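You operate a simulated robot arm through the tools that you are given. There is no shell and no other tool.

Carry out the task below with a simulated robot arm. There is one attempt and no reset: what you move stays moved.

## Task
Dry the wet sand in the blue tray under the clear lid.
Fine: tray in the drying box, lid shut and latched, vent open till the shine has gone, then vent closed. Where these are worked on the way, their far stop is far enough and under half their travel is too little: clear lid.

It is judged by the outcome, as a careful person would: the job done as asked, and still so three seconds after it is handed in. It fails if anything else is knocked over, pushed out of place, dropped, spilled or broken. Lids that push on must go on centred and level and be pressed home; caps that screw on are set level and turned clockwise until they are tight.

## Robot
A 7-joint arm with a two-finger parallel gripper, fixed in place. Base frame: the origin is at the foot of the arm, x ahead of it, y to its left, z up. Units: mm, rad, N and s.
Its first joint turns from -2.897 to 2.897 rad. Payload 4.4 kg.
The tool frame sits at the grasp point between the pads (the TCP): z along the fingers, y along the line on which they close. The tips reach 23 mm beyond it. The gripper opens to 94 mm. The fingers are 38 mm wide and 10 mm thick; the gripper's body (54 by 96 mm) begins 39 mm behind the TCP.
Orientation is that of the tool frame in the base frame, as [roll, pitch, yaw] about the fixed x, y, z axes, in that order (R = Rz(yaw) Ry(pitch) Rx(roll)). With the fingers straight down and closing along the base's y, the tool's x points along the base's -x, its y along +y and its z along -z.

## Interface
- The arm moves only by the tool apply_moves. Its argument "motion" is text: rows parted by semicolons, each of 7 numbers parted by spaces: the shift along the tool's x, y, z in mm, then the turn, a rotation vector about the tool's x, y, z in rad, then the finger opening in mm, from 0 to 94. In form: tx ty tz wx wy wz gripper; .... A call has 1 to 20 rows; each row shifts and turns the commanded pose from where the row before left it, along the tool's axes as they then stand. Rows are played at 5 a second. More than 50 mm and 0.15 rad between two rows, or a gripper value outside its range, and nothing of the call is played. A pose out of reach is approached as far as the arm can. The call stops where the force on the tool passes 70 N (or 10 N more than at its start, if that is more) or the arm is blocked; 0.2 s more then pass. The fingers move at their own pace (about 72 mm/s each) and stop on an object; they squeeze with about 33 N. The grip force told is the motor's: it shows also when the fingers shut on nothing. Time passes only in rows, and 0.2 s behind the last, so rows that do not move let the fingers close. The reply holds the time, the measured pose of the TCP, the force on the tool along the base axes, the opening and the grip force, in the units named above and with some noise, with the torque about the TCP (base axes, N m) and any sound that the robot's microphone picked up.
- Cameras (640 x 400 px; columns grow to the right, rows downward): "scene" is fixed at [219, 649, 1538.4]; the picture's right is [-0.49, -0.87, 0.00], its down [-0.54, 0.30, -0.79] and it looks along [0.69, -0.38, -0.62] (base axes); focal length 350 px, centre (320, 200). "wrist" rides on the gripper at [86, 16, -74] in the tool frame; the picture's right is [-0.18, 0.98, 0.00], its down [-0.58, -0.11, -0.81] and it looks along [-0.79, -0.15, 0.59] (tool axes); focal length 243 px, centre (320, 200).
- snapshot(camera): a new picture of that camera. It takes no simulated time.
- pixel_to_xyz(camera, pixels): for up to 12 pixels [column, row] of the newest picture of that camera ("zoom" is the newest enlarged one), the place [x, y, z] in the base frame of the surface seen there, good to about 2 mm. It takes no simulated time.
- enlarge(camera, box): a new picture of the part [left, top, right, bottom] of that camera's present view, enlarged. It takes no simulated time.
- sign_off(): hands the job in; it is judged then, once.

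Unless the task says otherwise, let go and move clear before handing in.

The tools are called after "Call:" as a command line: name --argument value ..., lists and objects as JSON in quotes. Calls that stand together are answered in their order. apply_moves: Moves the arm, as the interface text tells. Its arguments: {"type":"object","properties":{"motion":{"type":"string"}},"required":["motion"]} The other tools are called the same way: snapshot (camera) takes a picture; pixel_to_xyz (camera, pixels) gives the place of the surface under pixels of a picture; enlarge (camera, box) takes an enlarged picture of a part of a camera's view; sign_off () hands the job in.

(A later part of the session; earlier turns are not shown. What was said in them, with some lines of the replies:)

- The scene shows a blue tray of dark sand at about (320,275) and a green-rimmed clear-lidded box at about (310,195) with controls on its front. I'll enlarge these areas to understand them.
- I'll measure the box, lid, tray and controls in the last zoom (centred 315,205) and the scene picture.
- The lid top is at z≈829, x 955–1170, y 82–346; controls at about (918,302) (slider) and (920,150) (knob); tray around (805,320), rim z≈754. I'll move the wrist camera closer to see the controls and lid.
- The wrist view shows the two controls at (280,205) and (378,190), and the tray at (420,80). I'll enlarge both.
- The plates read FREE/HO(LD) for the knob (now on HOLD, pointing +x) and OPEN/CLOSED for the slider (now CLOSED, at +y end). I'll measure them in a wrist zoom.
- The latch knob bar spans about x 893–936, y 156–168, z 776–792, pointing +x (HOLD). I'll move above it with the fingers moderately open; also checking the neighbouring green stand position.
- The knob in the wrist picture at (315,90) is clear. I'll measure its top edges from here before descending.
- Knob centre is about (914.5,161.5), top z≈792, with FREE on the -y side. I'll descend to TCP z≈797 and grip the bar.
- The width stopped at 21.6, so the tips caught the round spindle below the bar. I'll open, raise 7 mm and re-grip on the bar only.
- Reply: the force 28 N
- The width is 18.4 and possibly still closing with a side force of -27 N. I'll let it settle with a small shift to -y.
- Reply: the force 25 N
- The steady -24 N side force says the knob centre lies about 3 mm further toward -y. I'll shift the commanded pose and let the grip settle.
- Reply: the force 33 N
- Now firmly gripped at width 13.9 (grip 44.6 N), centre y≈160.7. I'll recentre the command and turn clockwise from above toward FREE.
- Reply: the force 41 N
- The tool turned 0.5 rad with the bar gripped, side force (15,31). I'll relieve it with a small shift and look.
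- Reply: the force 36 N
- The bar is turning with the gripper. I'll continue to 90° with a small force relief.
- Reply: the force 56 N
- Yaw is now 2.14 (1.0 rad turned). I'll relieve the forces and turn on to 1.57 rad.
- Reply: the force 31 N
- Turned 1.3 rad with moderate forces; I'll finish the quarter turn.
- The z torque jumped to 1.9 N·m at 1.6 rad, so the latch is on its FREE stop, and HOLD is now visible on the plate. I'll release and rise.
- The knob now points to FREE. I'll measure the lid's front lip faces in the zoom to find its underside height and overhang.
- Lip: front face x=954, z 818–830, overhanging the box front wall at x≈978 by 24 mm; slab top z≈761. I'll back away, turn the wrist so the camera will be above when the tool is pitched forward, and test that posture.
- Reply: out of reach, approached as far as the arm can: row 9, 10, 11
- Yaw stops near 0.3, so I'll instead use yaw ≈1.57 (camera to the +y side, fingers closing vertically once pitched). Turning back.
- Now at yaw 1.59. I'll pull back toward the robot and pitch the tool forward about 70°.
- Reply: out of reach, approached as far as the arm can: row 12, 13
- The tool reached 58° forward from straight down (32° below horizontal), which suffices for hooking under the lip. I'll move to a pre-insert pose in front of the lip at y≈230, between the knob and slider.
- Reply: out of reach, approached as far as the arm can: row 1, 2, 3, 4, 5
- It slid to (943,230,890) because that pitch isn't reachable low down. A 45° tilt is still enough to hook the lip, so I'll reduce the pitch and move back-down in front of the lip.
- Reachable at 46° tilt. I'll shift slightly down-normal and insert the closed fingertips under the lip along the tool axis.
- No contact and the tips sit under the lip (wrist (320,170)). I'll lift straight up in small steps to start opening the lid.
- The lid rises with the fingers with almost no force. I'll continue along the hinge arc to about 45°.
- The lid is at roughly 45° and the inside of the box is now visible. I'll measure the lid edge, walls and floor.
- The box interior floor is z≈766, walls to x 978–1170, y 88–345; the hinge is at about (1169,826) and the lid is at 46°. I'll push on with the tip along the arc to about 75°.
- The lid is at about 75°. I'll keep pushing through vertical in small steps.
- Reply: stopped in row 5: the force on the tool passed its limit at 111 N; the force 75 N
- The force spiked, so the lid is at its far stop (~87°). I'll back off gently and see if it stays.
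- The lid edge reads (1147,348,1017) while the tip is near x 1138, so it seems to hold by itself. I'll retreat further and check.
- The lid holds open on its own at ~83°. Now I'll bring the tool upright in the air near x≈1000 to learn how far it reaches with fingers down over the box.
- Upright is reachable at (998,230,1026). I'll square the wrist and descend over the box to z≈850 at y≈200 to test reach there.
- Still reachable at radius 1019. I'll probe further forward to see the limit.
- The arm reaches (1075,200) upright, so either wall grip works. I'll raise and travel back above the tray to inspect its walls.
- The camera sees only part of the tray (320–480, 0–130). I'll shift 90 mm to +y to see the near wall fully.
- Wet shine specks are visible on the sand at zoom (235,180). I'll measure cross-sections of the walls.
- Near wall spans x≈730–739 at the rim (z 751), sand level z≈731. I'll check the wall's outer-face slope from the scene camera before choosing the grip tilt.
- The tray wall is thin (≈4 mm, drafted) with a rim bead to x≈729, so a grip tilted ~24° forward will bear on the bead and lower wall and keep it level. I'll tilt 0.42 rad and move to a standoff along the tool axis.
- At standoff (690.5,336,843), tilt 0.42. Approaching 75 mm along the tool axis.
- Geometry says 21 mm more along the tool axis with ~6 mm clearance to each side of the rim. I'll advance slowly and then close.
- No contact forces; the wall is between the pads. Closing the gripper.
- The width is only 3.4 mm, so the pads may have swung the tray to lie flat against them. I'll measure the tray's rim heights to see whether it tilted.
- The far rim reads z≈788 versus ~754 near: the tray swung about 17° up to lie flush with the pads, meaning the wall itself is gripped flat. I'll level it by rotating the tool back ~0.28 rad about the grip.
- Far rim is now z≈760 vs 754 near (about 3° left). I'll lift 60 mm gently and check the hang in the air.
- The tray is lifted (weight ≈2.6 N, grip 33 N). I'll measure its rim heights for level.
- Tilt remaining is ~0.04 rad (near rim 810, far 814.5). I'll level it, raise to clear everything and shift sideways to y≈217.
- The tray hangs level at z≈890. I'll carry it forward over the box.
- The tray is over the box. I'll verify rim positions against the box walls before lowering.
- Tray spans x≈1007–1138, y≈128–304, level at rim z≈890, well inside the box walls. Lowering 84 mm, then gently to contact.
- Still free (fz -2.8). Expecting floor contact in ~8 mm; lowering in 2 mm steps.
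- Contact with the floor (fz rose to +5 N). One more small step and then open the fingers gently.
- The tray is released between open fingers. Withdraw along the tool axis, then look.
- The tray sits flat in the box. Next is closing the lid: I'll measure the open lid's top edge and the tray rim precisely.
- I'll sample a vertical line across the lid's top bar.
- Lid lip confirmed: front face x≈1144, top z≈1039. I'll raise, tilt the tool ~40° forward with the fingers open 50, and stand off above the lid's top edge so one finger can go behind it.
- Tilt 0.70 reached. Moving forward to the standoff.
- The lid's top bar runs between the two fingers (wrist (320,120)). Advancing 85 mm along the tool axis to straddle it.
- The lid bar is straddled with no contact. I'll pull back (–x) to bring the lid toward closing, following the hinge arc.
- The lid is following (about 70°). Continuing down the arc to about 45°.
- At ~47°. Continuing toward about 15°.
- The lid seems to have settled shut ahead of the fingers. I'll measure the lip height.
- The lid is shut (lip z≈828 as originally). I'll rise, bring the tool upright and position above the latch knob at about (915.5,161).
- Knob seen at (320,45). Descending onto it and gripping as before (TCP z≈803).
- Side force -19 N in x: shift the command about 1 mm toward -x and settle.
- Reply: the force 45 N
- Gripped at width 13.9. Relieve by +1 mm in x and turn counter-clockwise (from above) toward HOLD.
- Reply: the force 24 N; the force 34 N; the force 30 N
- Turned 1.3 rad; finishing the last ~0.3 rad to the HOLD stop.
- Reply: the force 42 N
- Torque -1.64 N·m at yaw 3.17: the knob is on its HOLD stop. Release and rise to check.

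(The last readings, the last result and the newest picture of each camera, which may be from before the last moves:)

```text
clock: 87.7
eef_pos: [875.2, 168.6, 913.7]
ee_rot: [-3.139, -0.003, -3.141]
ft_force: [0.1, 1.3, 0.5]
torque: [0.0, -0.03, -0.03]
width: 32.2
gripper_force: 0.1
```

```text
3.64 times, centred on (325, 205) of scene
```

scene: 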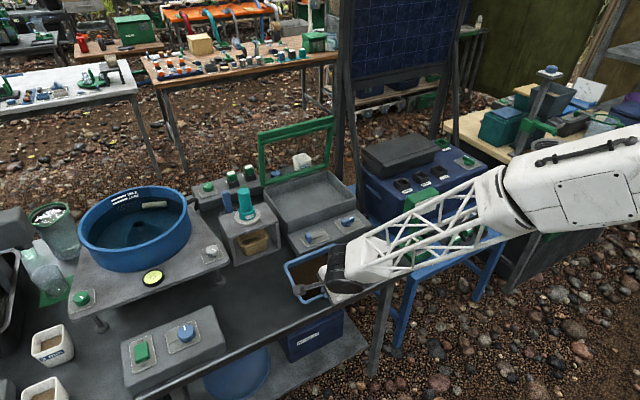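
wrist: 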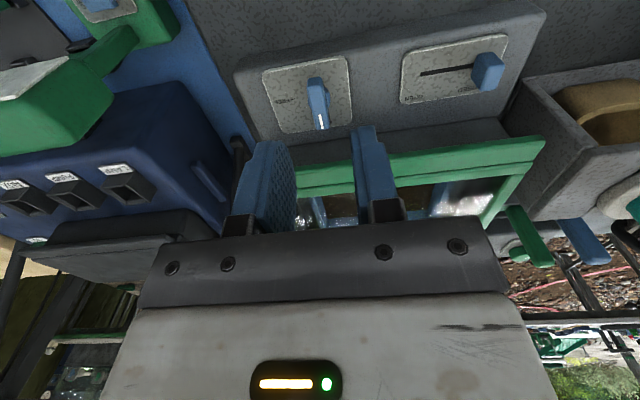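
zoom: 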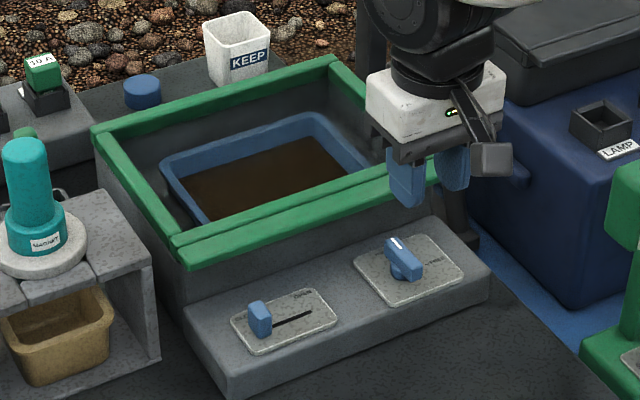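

The knob again points to HOLD as at the start, with the lid shut. Now the vent slider: move above its handle at about (912,305).

Call:
apply_moves --motion "-7.4 27.2 8 0 0 0 32;-7.4 27.2 8 0 0 0 32;-7.4 27.2 8 0 0 0 32;-7.4 27.2 8 0 0 0 32;-7.4 27.2 8 0 0 0 32;0 0 0 0 0 0 32"

Call:
snapshot --camera "wrist"

Call:
enlarge --camera "wrist" --box '[230, 10, 410, 150]'

```text
clock: 89.1
eef_pos: [911.8, 308.3, 872.9]
ee_rot: [-3.141, 0.0, -3.141]
ft_force: [-0.3, 0.3, 0.0]
torque: [0.01, 0.01, 0.02]
width: 32.1
gripper_force: 0.0
```

```text
taken
```

wrist: 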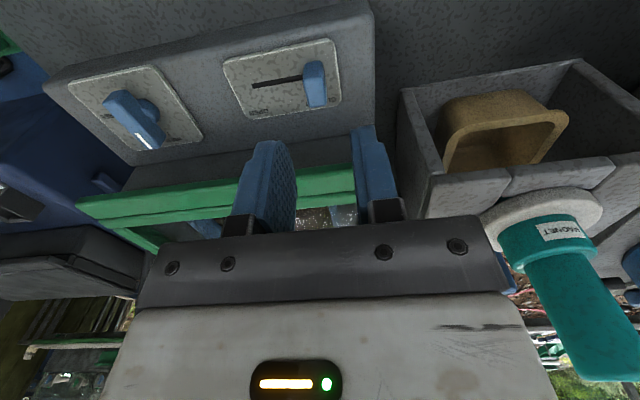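

```text
2.86 times, centred on (320, 80) of wrist
```

zoom: 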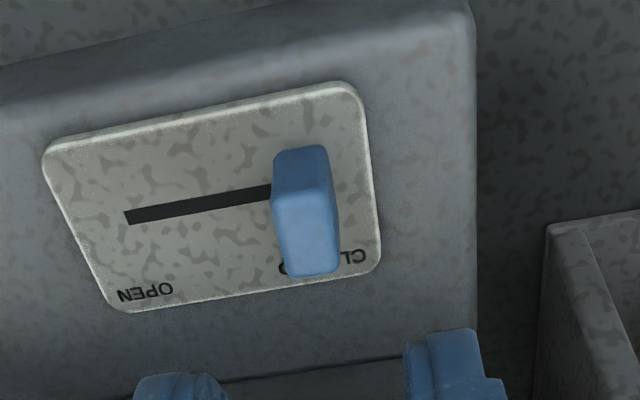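

Call:
pixel_to_xyz --camera "zoom" --pixels '[[285, 200], [325, 200], [290, 265], [335, 265], [310, 230], [275, 180], [328, 165], [125, 215], [268, 190], [305, 160], [312, 272], [300, 195]]'

```text
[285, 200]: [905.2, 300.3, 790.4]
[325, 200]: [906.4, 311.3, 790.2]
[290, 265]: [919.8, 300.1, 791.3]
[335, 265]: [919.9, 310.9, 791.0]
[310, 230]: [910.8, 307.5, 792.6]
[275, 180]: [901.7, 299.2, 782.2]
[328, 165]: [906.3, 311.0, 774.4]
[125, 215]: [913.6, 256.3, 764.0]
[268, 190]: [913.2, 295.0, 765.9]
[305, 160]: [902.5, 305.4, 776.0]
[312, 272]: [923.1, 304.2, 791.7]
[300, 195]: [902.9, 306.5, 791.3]
```

Handle: x 902–923, y 299–311, top z 792. Shift -3 in y, descend and grip.

Call:
apply_moves --motion "0 -3 25 0 0 0 32;0 0 25 0 0 0 32;0 0 15 0 0 0 32;0 0 9 0 0 0 32;0 0 0 0 0 0 20;0 0 0 0 0 0 6;0 0 0 0 0 0 6;0 0 0 0 0 0 6"

```text
clock: 90.9
eef_pos: [912.4, 301.6, 799.2]
ee_rot: [-3.139, 0.001, -3.141]
ft_force: [2.4, 0.2, 0.8]
torque: [0.03, -0.06, -0.03]
width: 13.1
gripper_force: 45.5
```

Gripped at width 13. Dragging toward OPEN (-y).

Call:
apply_moves --motion "0 -6 0 0 0 0 6;0 -6 0 0 0 0 6;0 -6 0 0 0 0 6;0 -6 0 0 0 0 6;0 -6 0 0 0 0 6;0 -6 0 0 0 0 6"

```text
clock: 92.3
eef_pos: [911.4, 267.5, 798.8]
ee_rot: [-3.141, 0.001, 3.141]
ft_force: [33.2, 0.1, -0.2]
torque: [0.02, -0.72, -0.03]
width: 13.1
gripper_force: 44.6
```

Call:
apply_moves --motion "0 -3 0 0 0 0 6;0 -3 0 0 0 0 6;0 -2 0 0 0 0 6;0 -2 0 0 0 0 6;0 -2 0 0 0 0 6"

```text
clock: 93.5
eef_pos: [911.4, 254.4, 799.5]
ee_rot: [-3.139, -0.001, -3.14]
ft_force: [-19.6, 2.3, 26.2]
torque: [0.07, 0.34, -0.09]
width: 12.9
gripper_force: 45.1
```

No end-stop force yet at y≈254; continue in small steps.

Call:
apply_moves --motion "0 -2 0 0 0 0 6;0 -2 0 0 0 0 6;0 -2 0 0 0 0 6"

Call:
snapshot --camera "wrist"

Call:
enlarge --camera "scene" --box '[270, 180, 390, 260]'

```text
clock: 94.3
eef_pos: [911.9, 251.1, 799.2]
ee_rot: [3.14, 0.001, -3.14]
ft_force: [-3.7, 56.3, 11.2]
torque: [0.9, -0.51, 0.04]
width: 13.2
gripper_force: 44.9
```

```text
taken
```

wrist: 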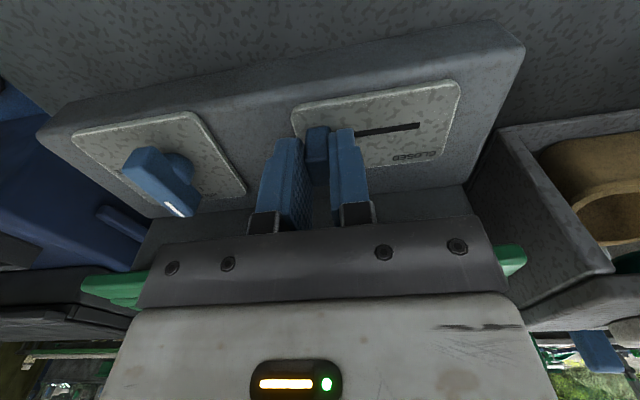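

```text
5.00 times, centred on (330, 220) of scene
```

zoom: 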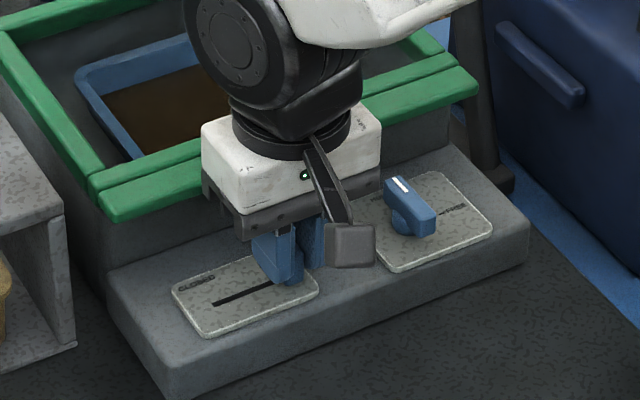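

The slider hit its OPEN stop (y-force 56 N at y≈251). I'll release, rise clear and watch the sand through the lid.

Call:
apply_moves --motion "0 2 0 0 0 0 6;0 0 0 0 0 0 30;0 0 0 0 0 0 30;0 0 -25 0 0 0 30;10 0 -35 0 0 0 30;20 0 -35 0 0 0 30;20 0 -30 0 0 0 30;20 0 -30 0 0 0 30"

Call:
snapshot --camera "wrist"

Call:
enlarge --camera "scene" --box '[250, 150, 400, 260]'

```text
clock: 96.1
eef_pos: [844.5, 251.9, 951.7]
ee_rot: [-3.139, -0.001, 3.14]
ft_force: [-0.9, -0.7, -0.8]
torque: [0.04, -0.01, 0.03]
width: 29.9
gripper_force: 0.1
```

```text
taken
```

wrist: 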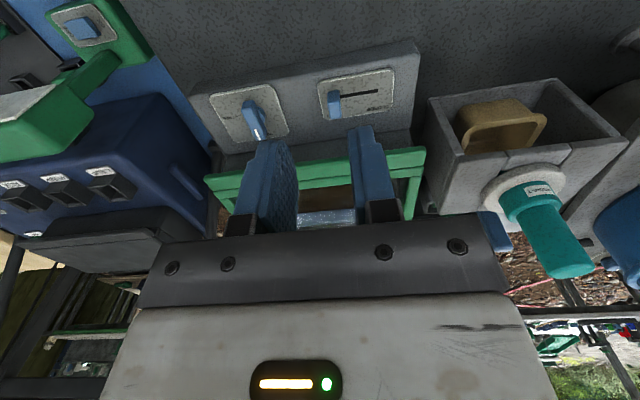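

```text
3.64 times, centred on (325, 205) of scene
```

zoom: 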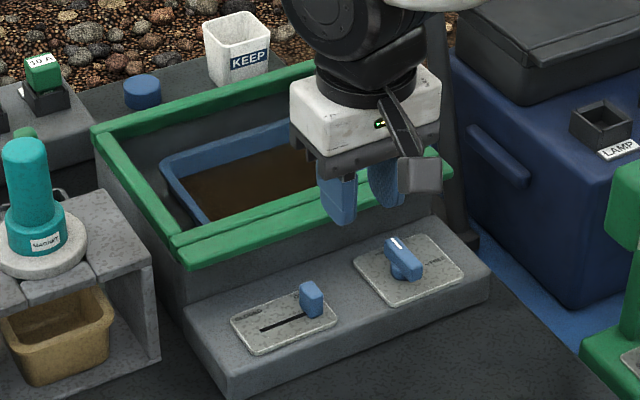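

The vent is open. I'll move the wrist camera above the box for a clear view of the sand through the lid.

Call:
apply_moves --motion "-20 0 -12 0 0 0 0;-25 0 -12 0 0 0 0;-25 0 -12 0 0 0 0;-25 0 -12 0 0 0 0;-25 0 -12 0 0 0 0;-20 0 0 0 0 0 0"

Call:
snapshot --camera "wrist"

Call:
enlarge --camera "scene" --box '[270, 170, 370, 240]'

```text
clock: 97.5
eef_pos: [982.9, 250.9, 1014.8]
ee_rot: [-3.14, 0.001, 3.14]
ft_force: [-0.9, 0.0, 1.3]
torque: [0.0, 0.0, 0.02]
width: 0.0
gripper_force: 33.3
```

```text
taken
```

wrist: 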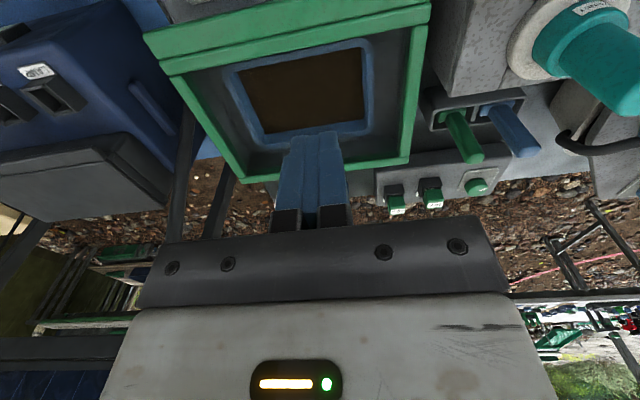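

```text
5.71 times, centred on (320, 205) of scene
```

zoom: 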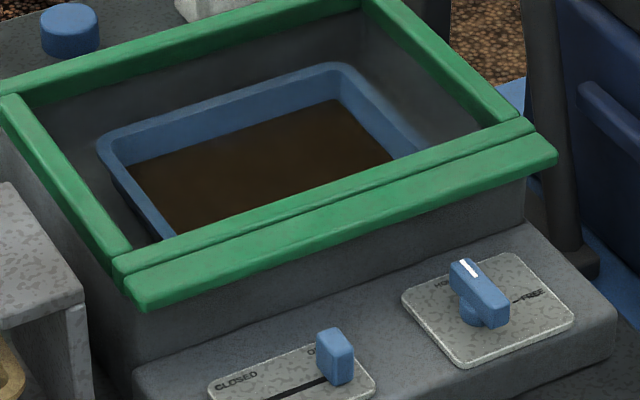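

Good views of the sand in both cameras. It's still dark and wet-looking; I'll wait and compare.

Call:
enlarge --camera "wrist" --box '[200, 30, 400, 160]'

Call:
apply_moves --motion "0 0 0 0 0 0 0;0 0 0 0 0 0 0;0 0 0 0 0 0 0;0 0 0 0 0 0 0;0 0 0 0 0 0 0;0 0 0 0 0 0 0;0 0 0 0 0 0 0;0 0 0 0 0 0 0;0 0 0 0 0 0 0;0 0 0 0 0 0 0;0 0 0 0 0 0 0;0 0 0 0 0 0 0;0 0 0 0 0 0 0;0 0 0 0 0 0 0;0 0 0 0 0 0 0;0 0 0 0 0 0 0;0 0 0 0 0 0 0;0 0 0 0 0 0 0;0 0 0 0 0 0 0;0 0 0 0 0 0 0"

Call:
enlarge --camera "wrist" --box '[200, 30, 400, 160]'

Call:
enlarge --camera "scene" --box '[270, 170, 370, 240]'

```text
3.08 times, centred on (300, 95) of wrist
```

zoom: 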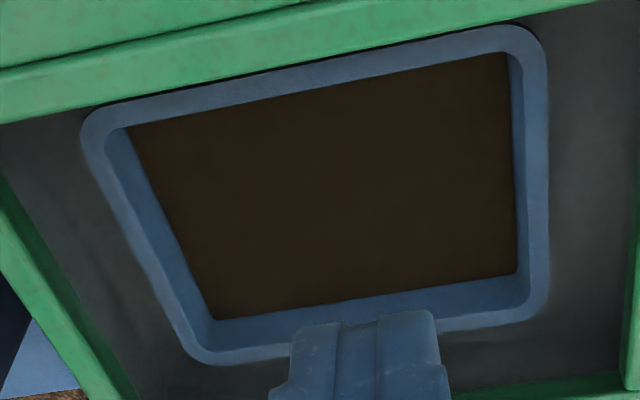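

```text
clock: 101.7
eef_pos: [981.7, 249.9, 1014.7]
ee_rot: [-3.139, 0.001, -3.141]
ft_force: [0.4, -0.1, 0.0]
torque: [-0.03, -0.02, 0.04]
width: 0.1
gripper_force: 33.1
```

```text
3.08 times, centred on (300, 95) of wrist
```

zoom: 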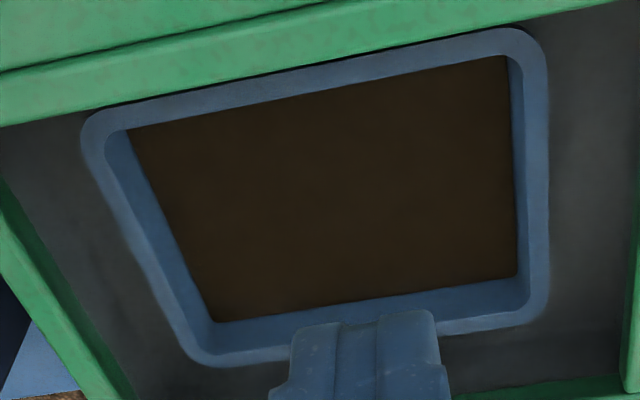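

```text
5.71 times, centred on (320, 205) of scene
```

zoom: 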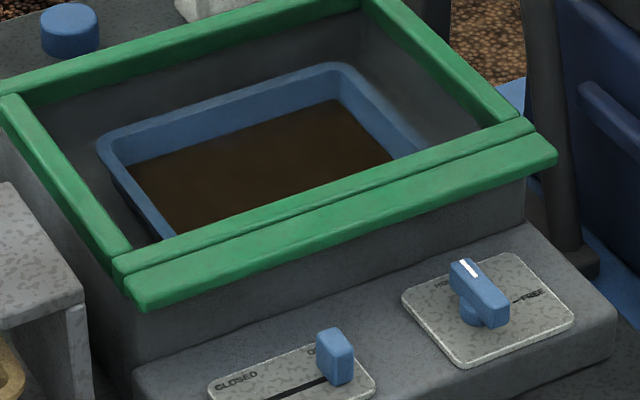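

No visible change after 4 s. I'll keep waiting.

Call:
apply_moves --motion "0 0 0 0 0 0 0;0 0 0 0 0 0 0;0 0 0 0 0 0 0;0 0 0 0 0 0 0;0 0 0 0 0 0 0;0 0 0 0 0 0 0;0 0 0 0 0 0 0;0 0 0 0 0 0 0;0 0 0 0 0 0 0;0 0 0 0 0 0 0;0 0 0 0 0 0 0;0 0 0 0 0 0 0;0 0 0 0 0 0 0;0 0 0 0 0 0 0;0 0 0 0 0 0 0;0 0 0 0 0 0 0;0 0 0 0 0 0 0;0 0 0 0 0 0 0;0 0 0 0 0 0 0;0 0 0 0 0 0 0"

Call:
apply_moves --motion "0 0 0 0 0 0 0;0 0 0 0 0 0 0;0 0 0 0 0 0 0;0 0 0 0 0 0 0;0 0 0 0 0 0 0;0 0 0 0 0 0 0;0 0 0 0 0 0 0;0 0 0 0 0 0 0;0 0 0 0 0 0 0;0 0 0 0 0 0 0;0 0 0 0 0 0 0;0 0 0 0 0 0 0;0 0 0 0 0 0 0;0 0 0 0 0 0 0;0 0 0 0 0 0 0;0 0 0 0 0 0 0;0 0 0 0 0 0 0;0 0 0 0 0 0 0;0 0 0 0 0 0 0;0 0 0 0 0 0 0"

Call:
enlarge --camera "wrist" --box '[200, 30, 400, 160]'

Call:
enlarge --camera "scene" --box '[270, 170, 370, 240]'

```text
clock: 105.9
eef_pos: [982.5, 251.1, 1014.2]
ee_rot: [-3.139, 0.0, -3.141]
ft_force: [-0.2, -0.4, -0.4]
torque: [-0.01, 0.02, -0.01]
width: 0.0
gripper_force: 32.7
```

```text
clock: 110.1
eef_pos: [981.6, 250.1, 1013.7]
ee_rot: [-3.14, 0.0, -3.141]
ft_force: [-0.3, -0.4, 0.4]
torque: [0.02, 0.02, 0.03]
width: 0.1
gripper_force: 32.6
```

```text
3.08 times, centred on (300, 95) of wrist
```

zoom: 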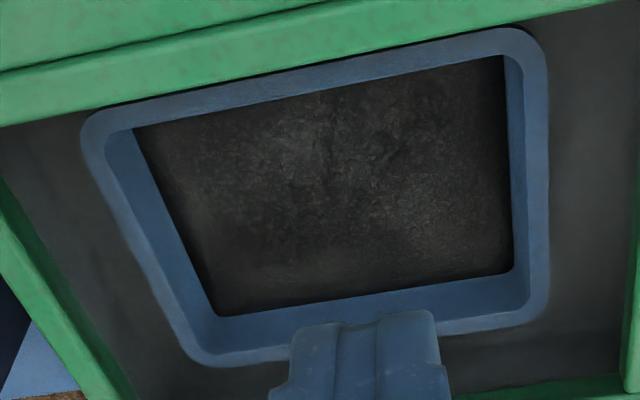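

```text
5.71 times, centred on (320, 205) of scene
```

zoom: 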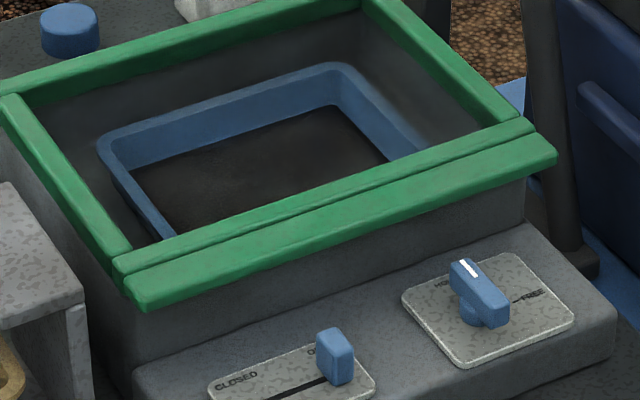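

The sand has changed from smooth brown to a grainy dull surface (zoom (330,180)). I'll wait a bit more to see whether it is the final state.

Call:
apply_moves --motion "0 0 0 0 0 0 0;0 0 0 0 0 0 0;0 0 0 0 0 0 0;0 0 0 0 0 0 0;0 0 0 0 0 0 0;0 0 0 0 0 0 0;0 0 0 0 0 0 0;0 0 0 0 0 0 0;0 0 0 0 0 0 0;0 0 0 0 0 0 0;0 0 0 0 0 0 0;0 0 0 0 0 0 0;0 0 0 0 0 0 0;0 0 0 0 0 0 0;0 0 0 0 0 0 0;0 0 0 0 0 0 0;0 0 0 0 0 0 0;0 0 0 0 0 0 0;0 0 0 0 0 0 0;0 0 0 0 0 0 0"

Call:
enlarge --camera "wrist" --box '[200, 30, 400, 160]'

Call:
enlarge --camera "scene" --box '[270, 170, 370, 240]'

```text
clock: 114.3
eef_pos: [981.9, 250.4, 1013.9]
ee_rot: [-3.139, 0.0, -3.141]
ft_force: [-0.1, -0.3, 0.0]
torque: [0.02, -0.02, 0.02]
width: 0.1
gripper_force: 32.8
```

```text
3.08 times, centred on (300, 95) of wrist
```

zoom: 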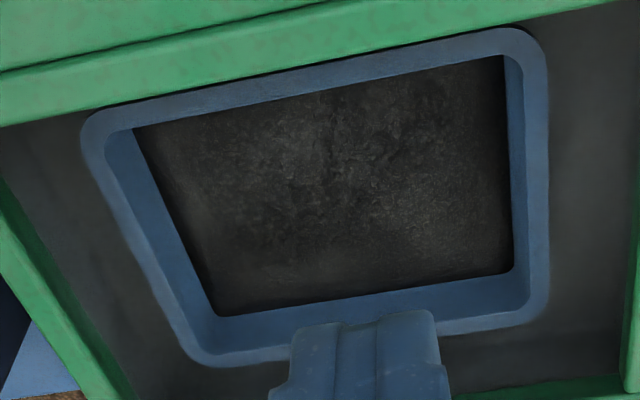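

```text
5.71 times, centred on (320, 205) of scene
```

zoom: 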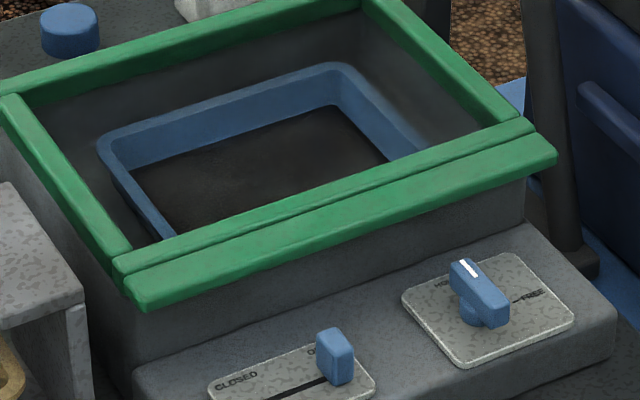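

It's unchanged from 4 s ago, with no shine. One more 8 s wait to be sure there's no further stage.

Call:
apply_moves --motion "0 0 0 0 0 0 0;0 0 0 0 0 0 0;0 0 0 0 0 0 0;0 0 0 0 0 0 0;0 0 0 0 0 0 0;0 0 0 0 0 0 0;0 0 0 0 0 0 0;0 0 0 0 0 0 0;0 0 0 0 0 0 0;0 0 0 0 0 0 0;0 0 0 0 0 0 0;0 0 0 0 0 0 0;0 0 0 0 0 0 0;0 0 0 0 0 0 0;0 0 0 0 0 0 0;0 0 0 0 0 0 0;0 0 0 0 0 0 0;0 0 0 0 0 0 0;0 0 0 0 0 0 0;0 0 0 0 0 0 0"

Call:
apply_moves --motion "0 0 0 0 0 0 0;0 0 0 0 0 0 0;0 0 0 0 0 0 0;0 0 0 0 0 0 0;0 0 0 0 0 0 0;0 0 0 0 0 0 0;0 0 0 0 0 0 0;0 0 0 0 0 0 0;0 0 0 0 0 0 0;0 0 0 0 0 0 0;0 0 0 0 0 0 0;0 0 0 0 0 0 0;0 0 0 0 0 0 0;0 0 0 0 0 0 0;0 0 0 0 0 0 0;0 0 0 0 0 0 0;0 0 0 0 0 0 0;0 0 0 0 0 0 0;0 0 0 0 0 0 0;0 0 0 0 0 0 0"

Call:
enlarge --camera "wrist" --box '[200, 30, 400, 160]'

Call:
enlarge --camera "scene" --box '[270, 170, 370, 240]'

```text
clock: 118.5
eef_pos: [982.6, 250.0, 1013.2]
ee_rot: [-3.141, 0.001, -3.141]
ft_force: [0.1, -0.6, 0.0]
torque: [-0.01, 0.01, 0.0]
width: 0.1
gripper_force: 33.2
```

```text
clock: 122.7
eef_pos: [982.1, 250.7, 1014.6]
ee_rot: [-3.139, 0.0, 3.141]
ft_force: [-0.9, -0.9, -0.3]
torque: [-0.04, -0.01, -0.03]
width: 0.1
gripper_force: 33.2
```

```text
3.08 times, centred on (300, 95) of wrist
```

zoom: 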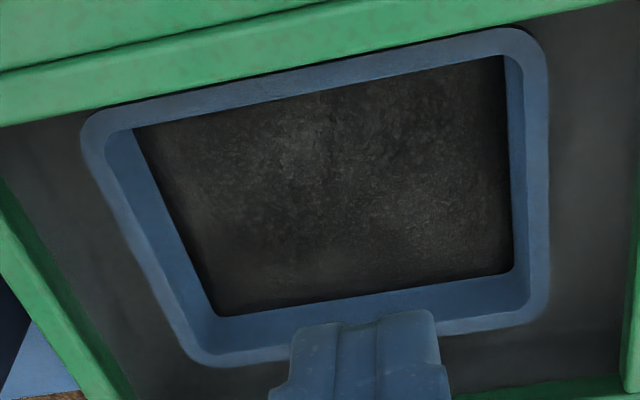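

```text
5.71 times, centred on (320, 205) of scene
```

zoom: 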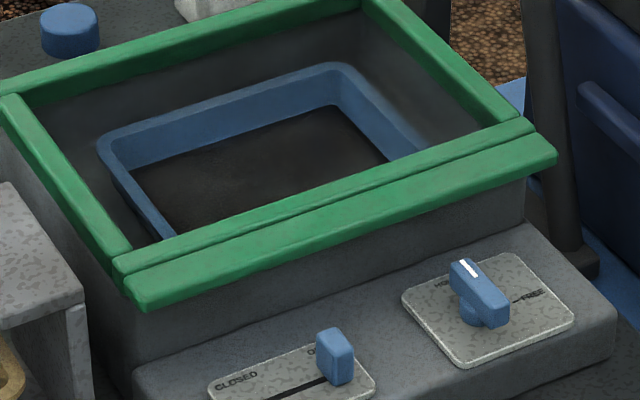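

The sand is stable, dull and grainy: the shine has gone. Now close the vent; measure the handle's present place.

Call:
pixel_to_xyz --camera "zoom" --pixels '[[335, 338], [325, 345], [345, 335], [335, 365], [345, 360]]'

Call:
apply_moves --motion "20 0 0 0 0 0 20;25 0 15 0 0 0 32;25 1 30 0 0 0 32;0 1 30 0 0 0 32;0 0 30 0 0 0 32;0 0 25 0 0 0 32"

Call:
snapshot --camera "wrist"

```text
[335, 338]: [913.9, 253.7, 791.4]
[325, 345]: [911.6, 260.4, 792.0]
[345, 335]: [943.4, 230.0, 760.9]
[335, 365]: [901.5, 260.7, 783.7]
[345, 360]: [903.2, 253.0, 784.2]
```

```text
clock: 124.1
eef_pos: [911.9, 251.9, 883.9]
ee_rot: [-3.139, -0.001, 3.139]
ft_force: [0.4, 0.7, 0.3]
torque: [0.01, 0.0, -0.01]
width: 31.8
gripper_force: 0.0
```

```text
taken
```

wrist: 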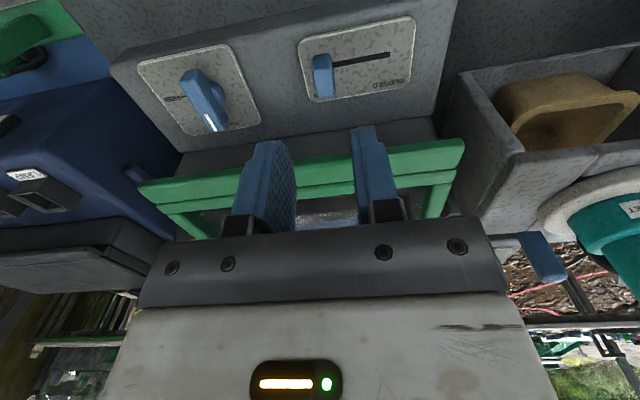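

Handle is about y 248–261. Shift +2.5 and descend to grip.

Call:
apply_moves --motion "0 2.5 25 0 0 0 32;0 0 25 0 0 0 32;0 0 20 0 0 0 32;0 0 15 0 0 0 32;0 0 0 0 0 0 20;0 0 0 0 0 0 6;0 0 0 0 0 0 6;0 0 0 0 0 0 6"

```text
clock: 125.9
eef_pos: [912.3, 255.7, 798.8]
ee_rot: [3.142, 0.0, -3.141]
ft_force: [3.6, -0.4, -2.2]
torque: [0.01, -0.13, -0.01]
width: 12.9
gripper_force: 45.0
```

Gripped. Dragging toward CLOSED (+y).

Call:
apply_moves --motion "0 6 0 0 0 0 6;0 6 0 0 0 0 6;0 6 0 0 0 0 6;0 6 0 0 0 0 6;0 6 0 0 0 0 6;0 6 0 0 0 0 6;0 6 0 0 0 0 6;0 3 0 0 0 0 6;0 2 0 0 0 0 6"

```text
clock: 127.9
eef_pos: [911.6, 303.2, 800.0]
ee_rot: [-3.14, -0.002, -3.139]
ft_force: [9.1, 0.5, -18.7]
torque: [0.02, 0.27, -0.04]
width: 13.1
gripper_force: 44.7
```

Call:
apply_moves --motion "0 2 0 0 0 0 6;0 1.5 0 0 0 0 6;0 1.5 0 0 0 0 6;0 1.5 0 0 0 0 6"

```text
clock: 128.9
eef_pos: [910.7, 306.4, 799.6]
ee_rot: [-3.141, -0.001, 3.141]
ft_force: [-2.6, -30.8, -10.1]
torque: [-0.42, 0.23, -0.05]
width: 12.9
gripper_force: 45.0
```

The end stop pushes back (y -31 N at 306): the vent is closed. Release, rise clear and check.

Call:
apply_moves --motion "0 -1.5 0 0 0 0 6;0 0 0 0 0 0 30;0 0 0 0 0 0 30;0 0 -25 0 0 0 30;10 0 -35 0 0 0 30;20 -5 -35 0 0 0 30;30 -10 -35 0 0 0 30;35 -10 -30 0 0 0 30;35 -10 -20 0 0 0 30;35 -10 0 0 0 0 30"

Call:
snapshot --camera "wrist"

Call:
snapshot --camera "scene"

Call:
enlarge --camera "scene" --box '[230, 150, 400, 260]'

```text
clock: 131.1
eef_pos: [745.2, 263.8, 980.7]
ee_rot: [-3.141, -0.001, 3.141]
ft_force: [-0.5, 1.0, -0.4]
torque: [0.0, 0.0, -0.02]
width: 29.8
gripper_force: 0.1
```

```text
taken
```

wrist: 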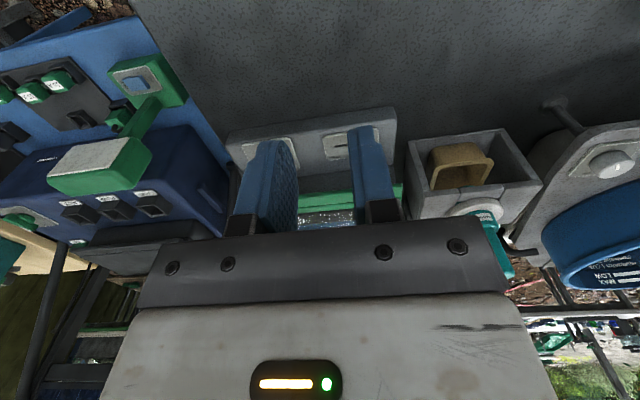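

```text
taken
```

scene: 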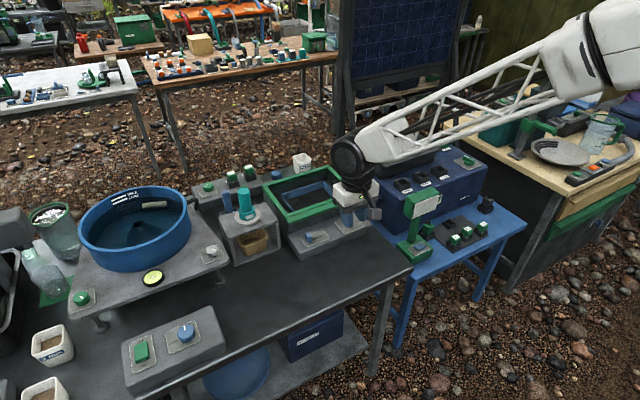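

```text
3.64 times, centred on (315, 205) of scene
```

zoom: 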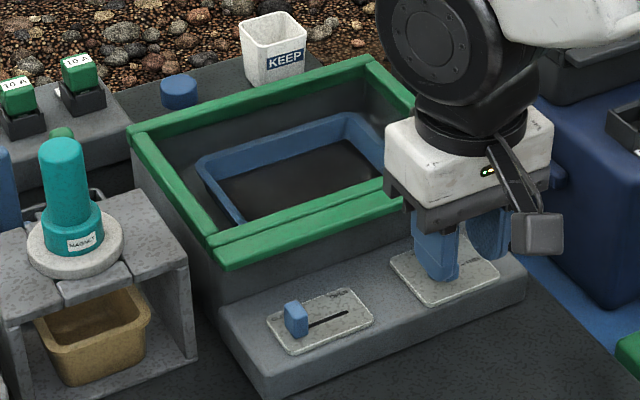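

The slider is back at CLOSED as at the start, and the sand is dull. I'll move the arm aside to verify the latch and lid one last time.

Call:
apply_moves --motion "30 -30 -20 0 0 0 30;30 -30 -20 0 0 0 30;30 -30 -20 0 0 0 30;30 -30 -20 0 0 0 30"

Call:
enlarge --camera "scene" --box '[230, 150, 400, 260]'

Call:
pixel_to_xyz --camera "zoom" --pixels '[[225, 262], [470, 158], [350, 208]]'

```text
clock: 132.1
eef_pos: [623.4, 144.4, 1058.6]
ee_rot: [-3.14, -0.001, -3.141]
ft_force: [-0.4, -1.1, 0.2]
torque: [0.03, 0.0, -0.03]
width: 30.1
gripper_force: 0.0
```

```text
3.64 times, centred on (315, 205) of scene
```

zoom: 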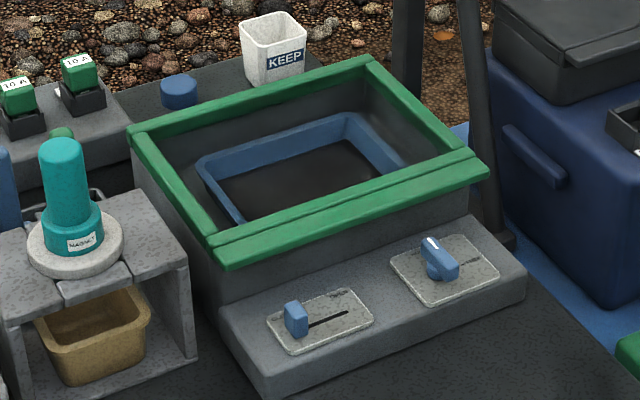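

```text
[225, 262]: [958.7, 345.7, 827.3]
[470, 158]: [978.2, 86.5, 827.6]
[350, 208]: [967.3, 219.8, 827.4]
```

The picture shows the lid shut (lip z≈827), the knob on HOLD at (438,258), the slider on CLOSED at (295,318), and dull dry sand in the tray; nothing else has moved and the arm is clear. Handing in.

Call:
sign_off

```text
The job is handed in.
```

The sand is dry. The blue tray is in the drying box with the lid shut, the latch on HOLD and the vent closed, and I have handed the job in.

- **Drying:** the vent was open for about 30 s. The sand went from smooth and wet-looking to dull and grainy, then looked the same in two more checks over about 12 s, so I closed the vent.
- **Lid:** I opened it to its far stop. It now reads about 827 mm at the front edge, within 2–3 mm of its first readings.
- **Latch and vent:** both were turned or slid until they met their end stops. In the last picture both handles sit where they did at the start.
- **Tilted tray:** when I first gripped the tray, its far side swung up about 17° for about a second. I levelled it before lifting and saw no spilled sand.

I saw nothing else moved, and the arm was released and clear before I handed in.
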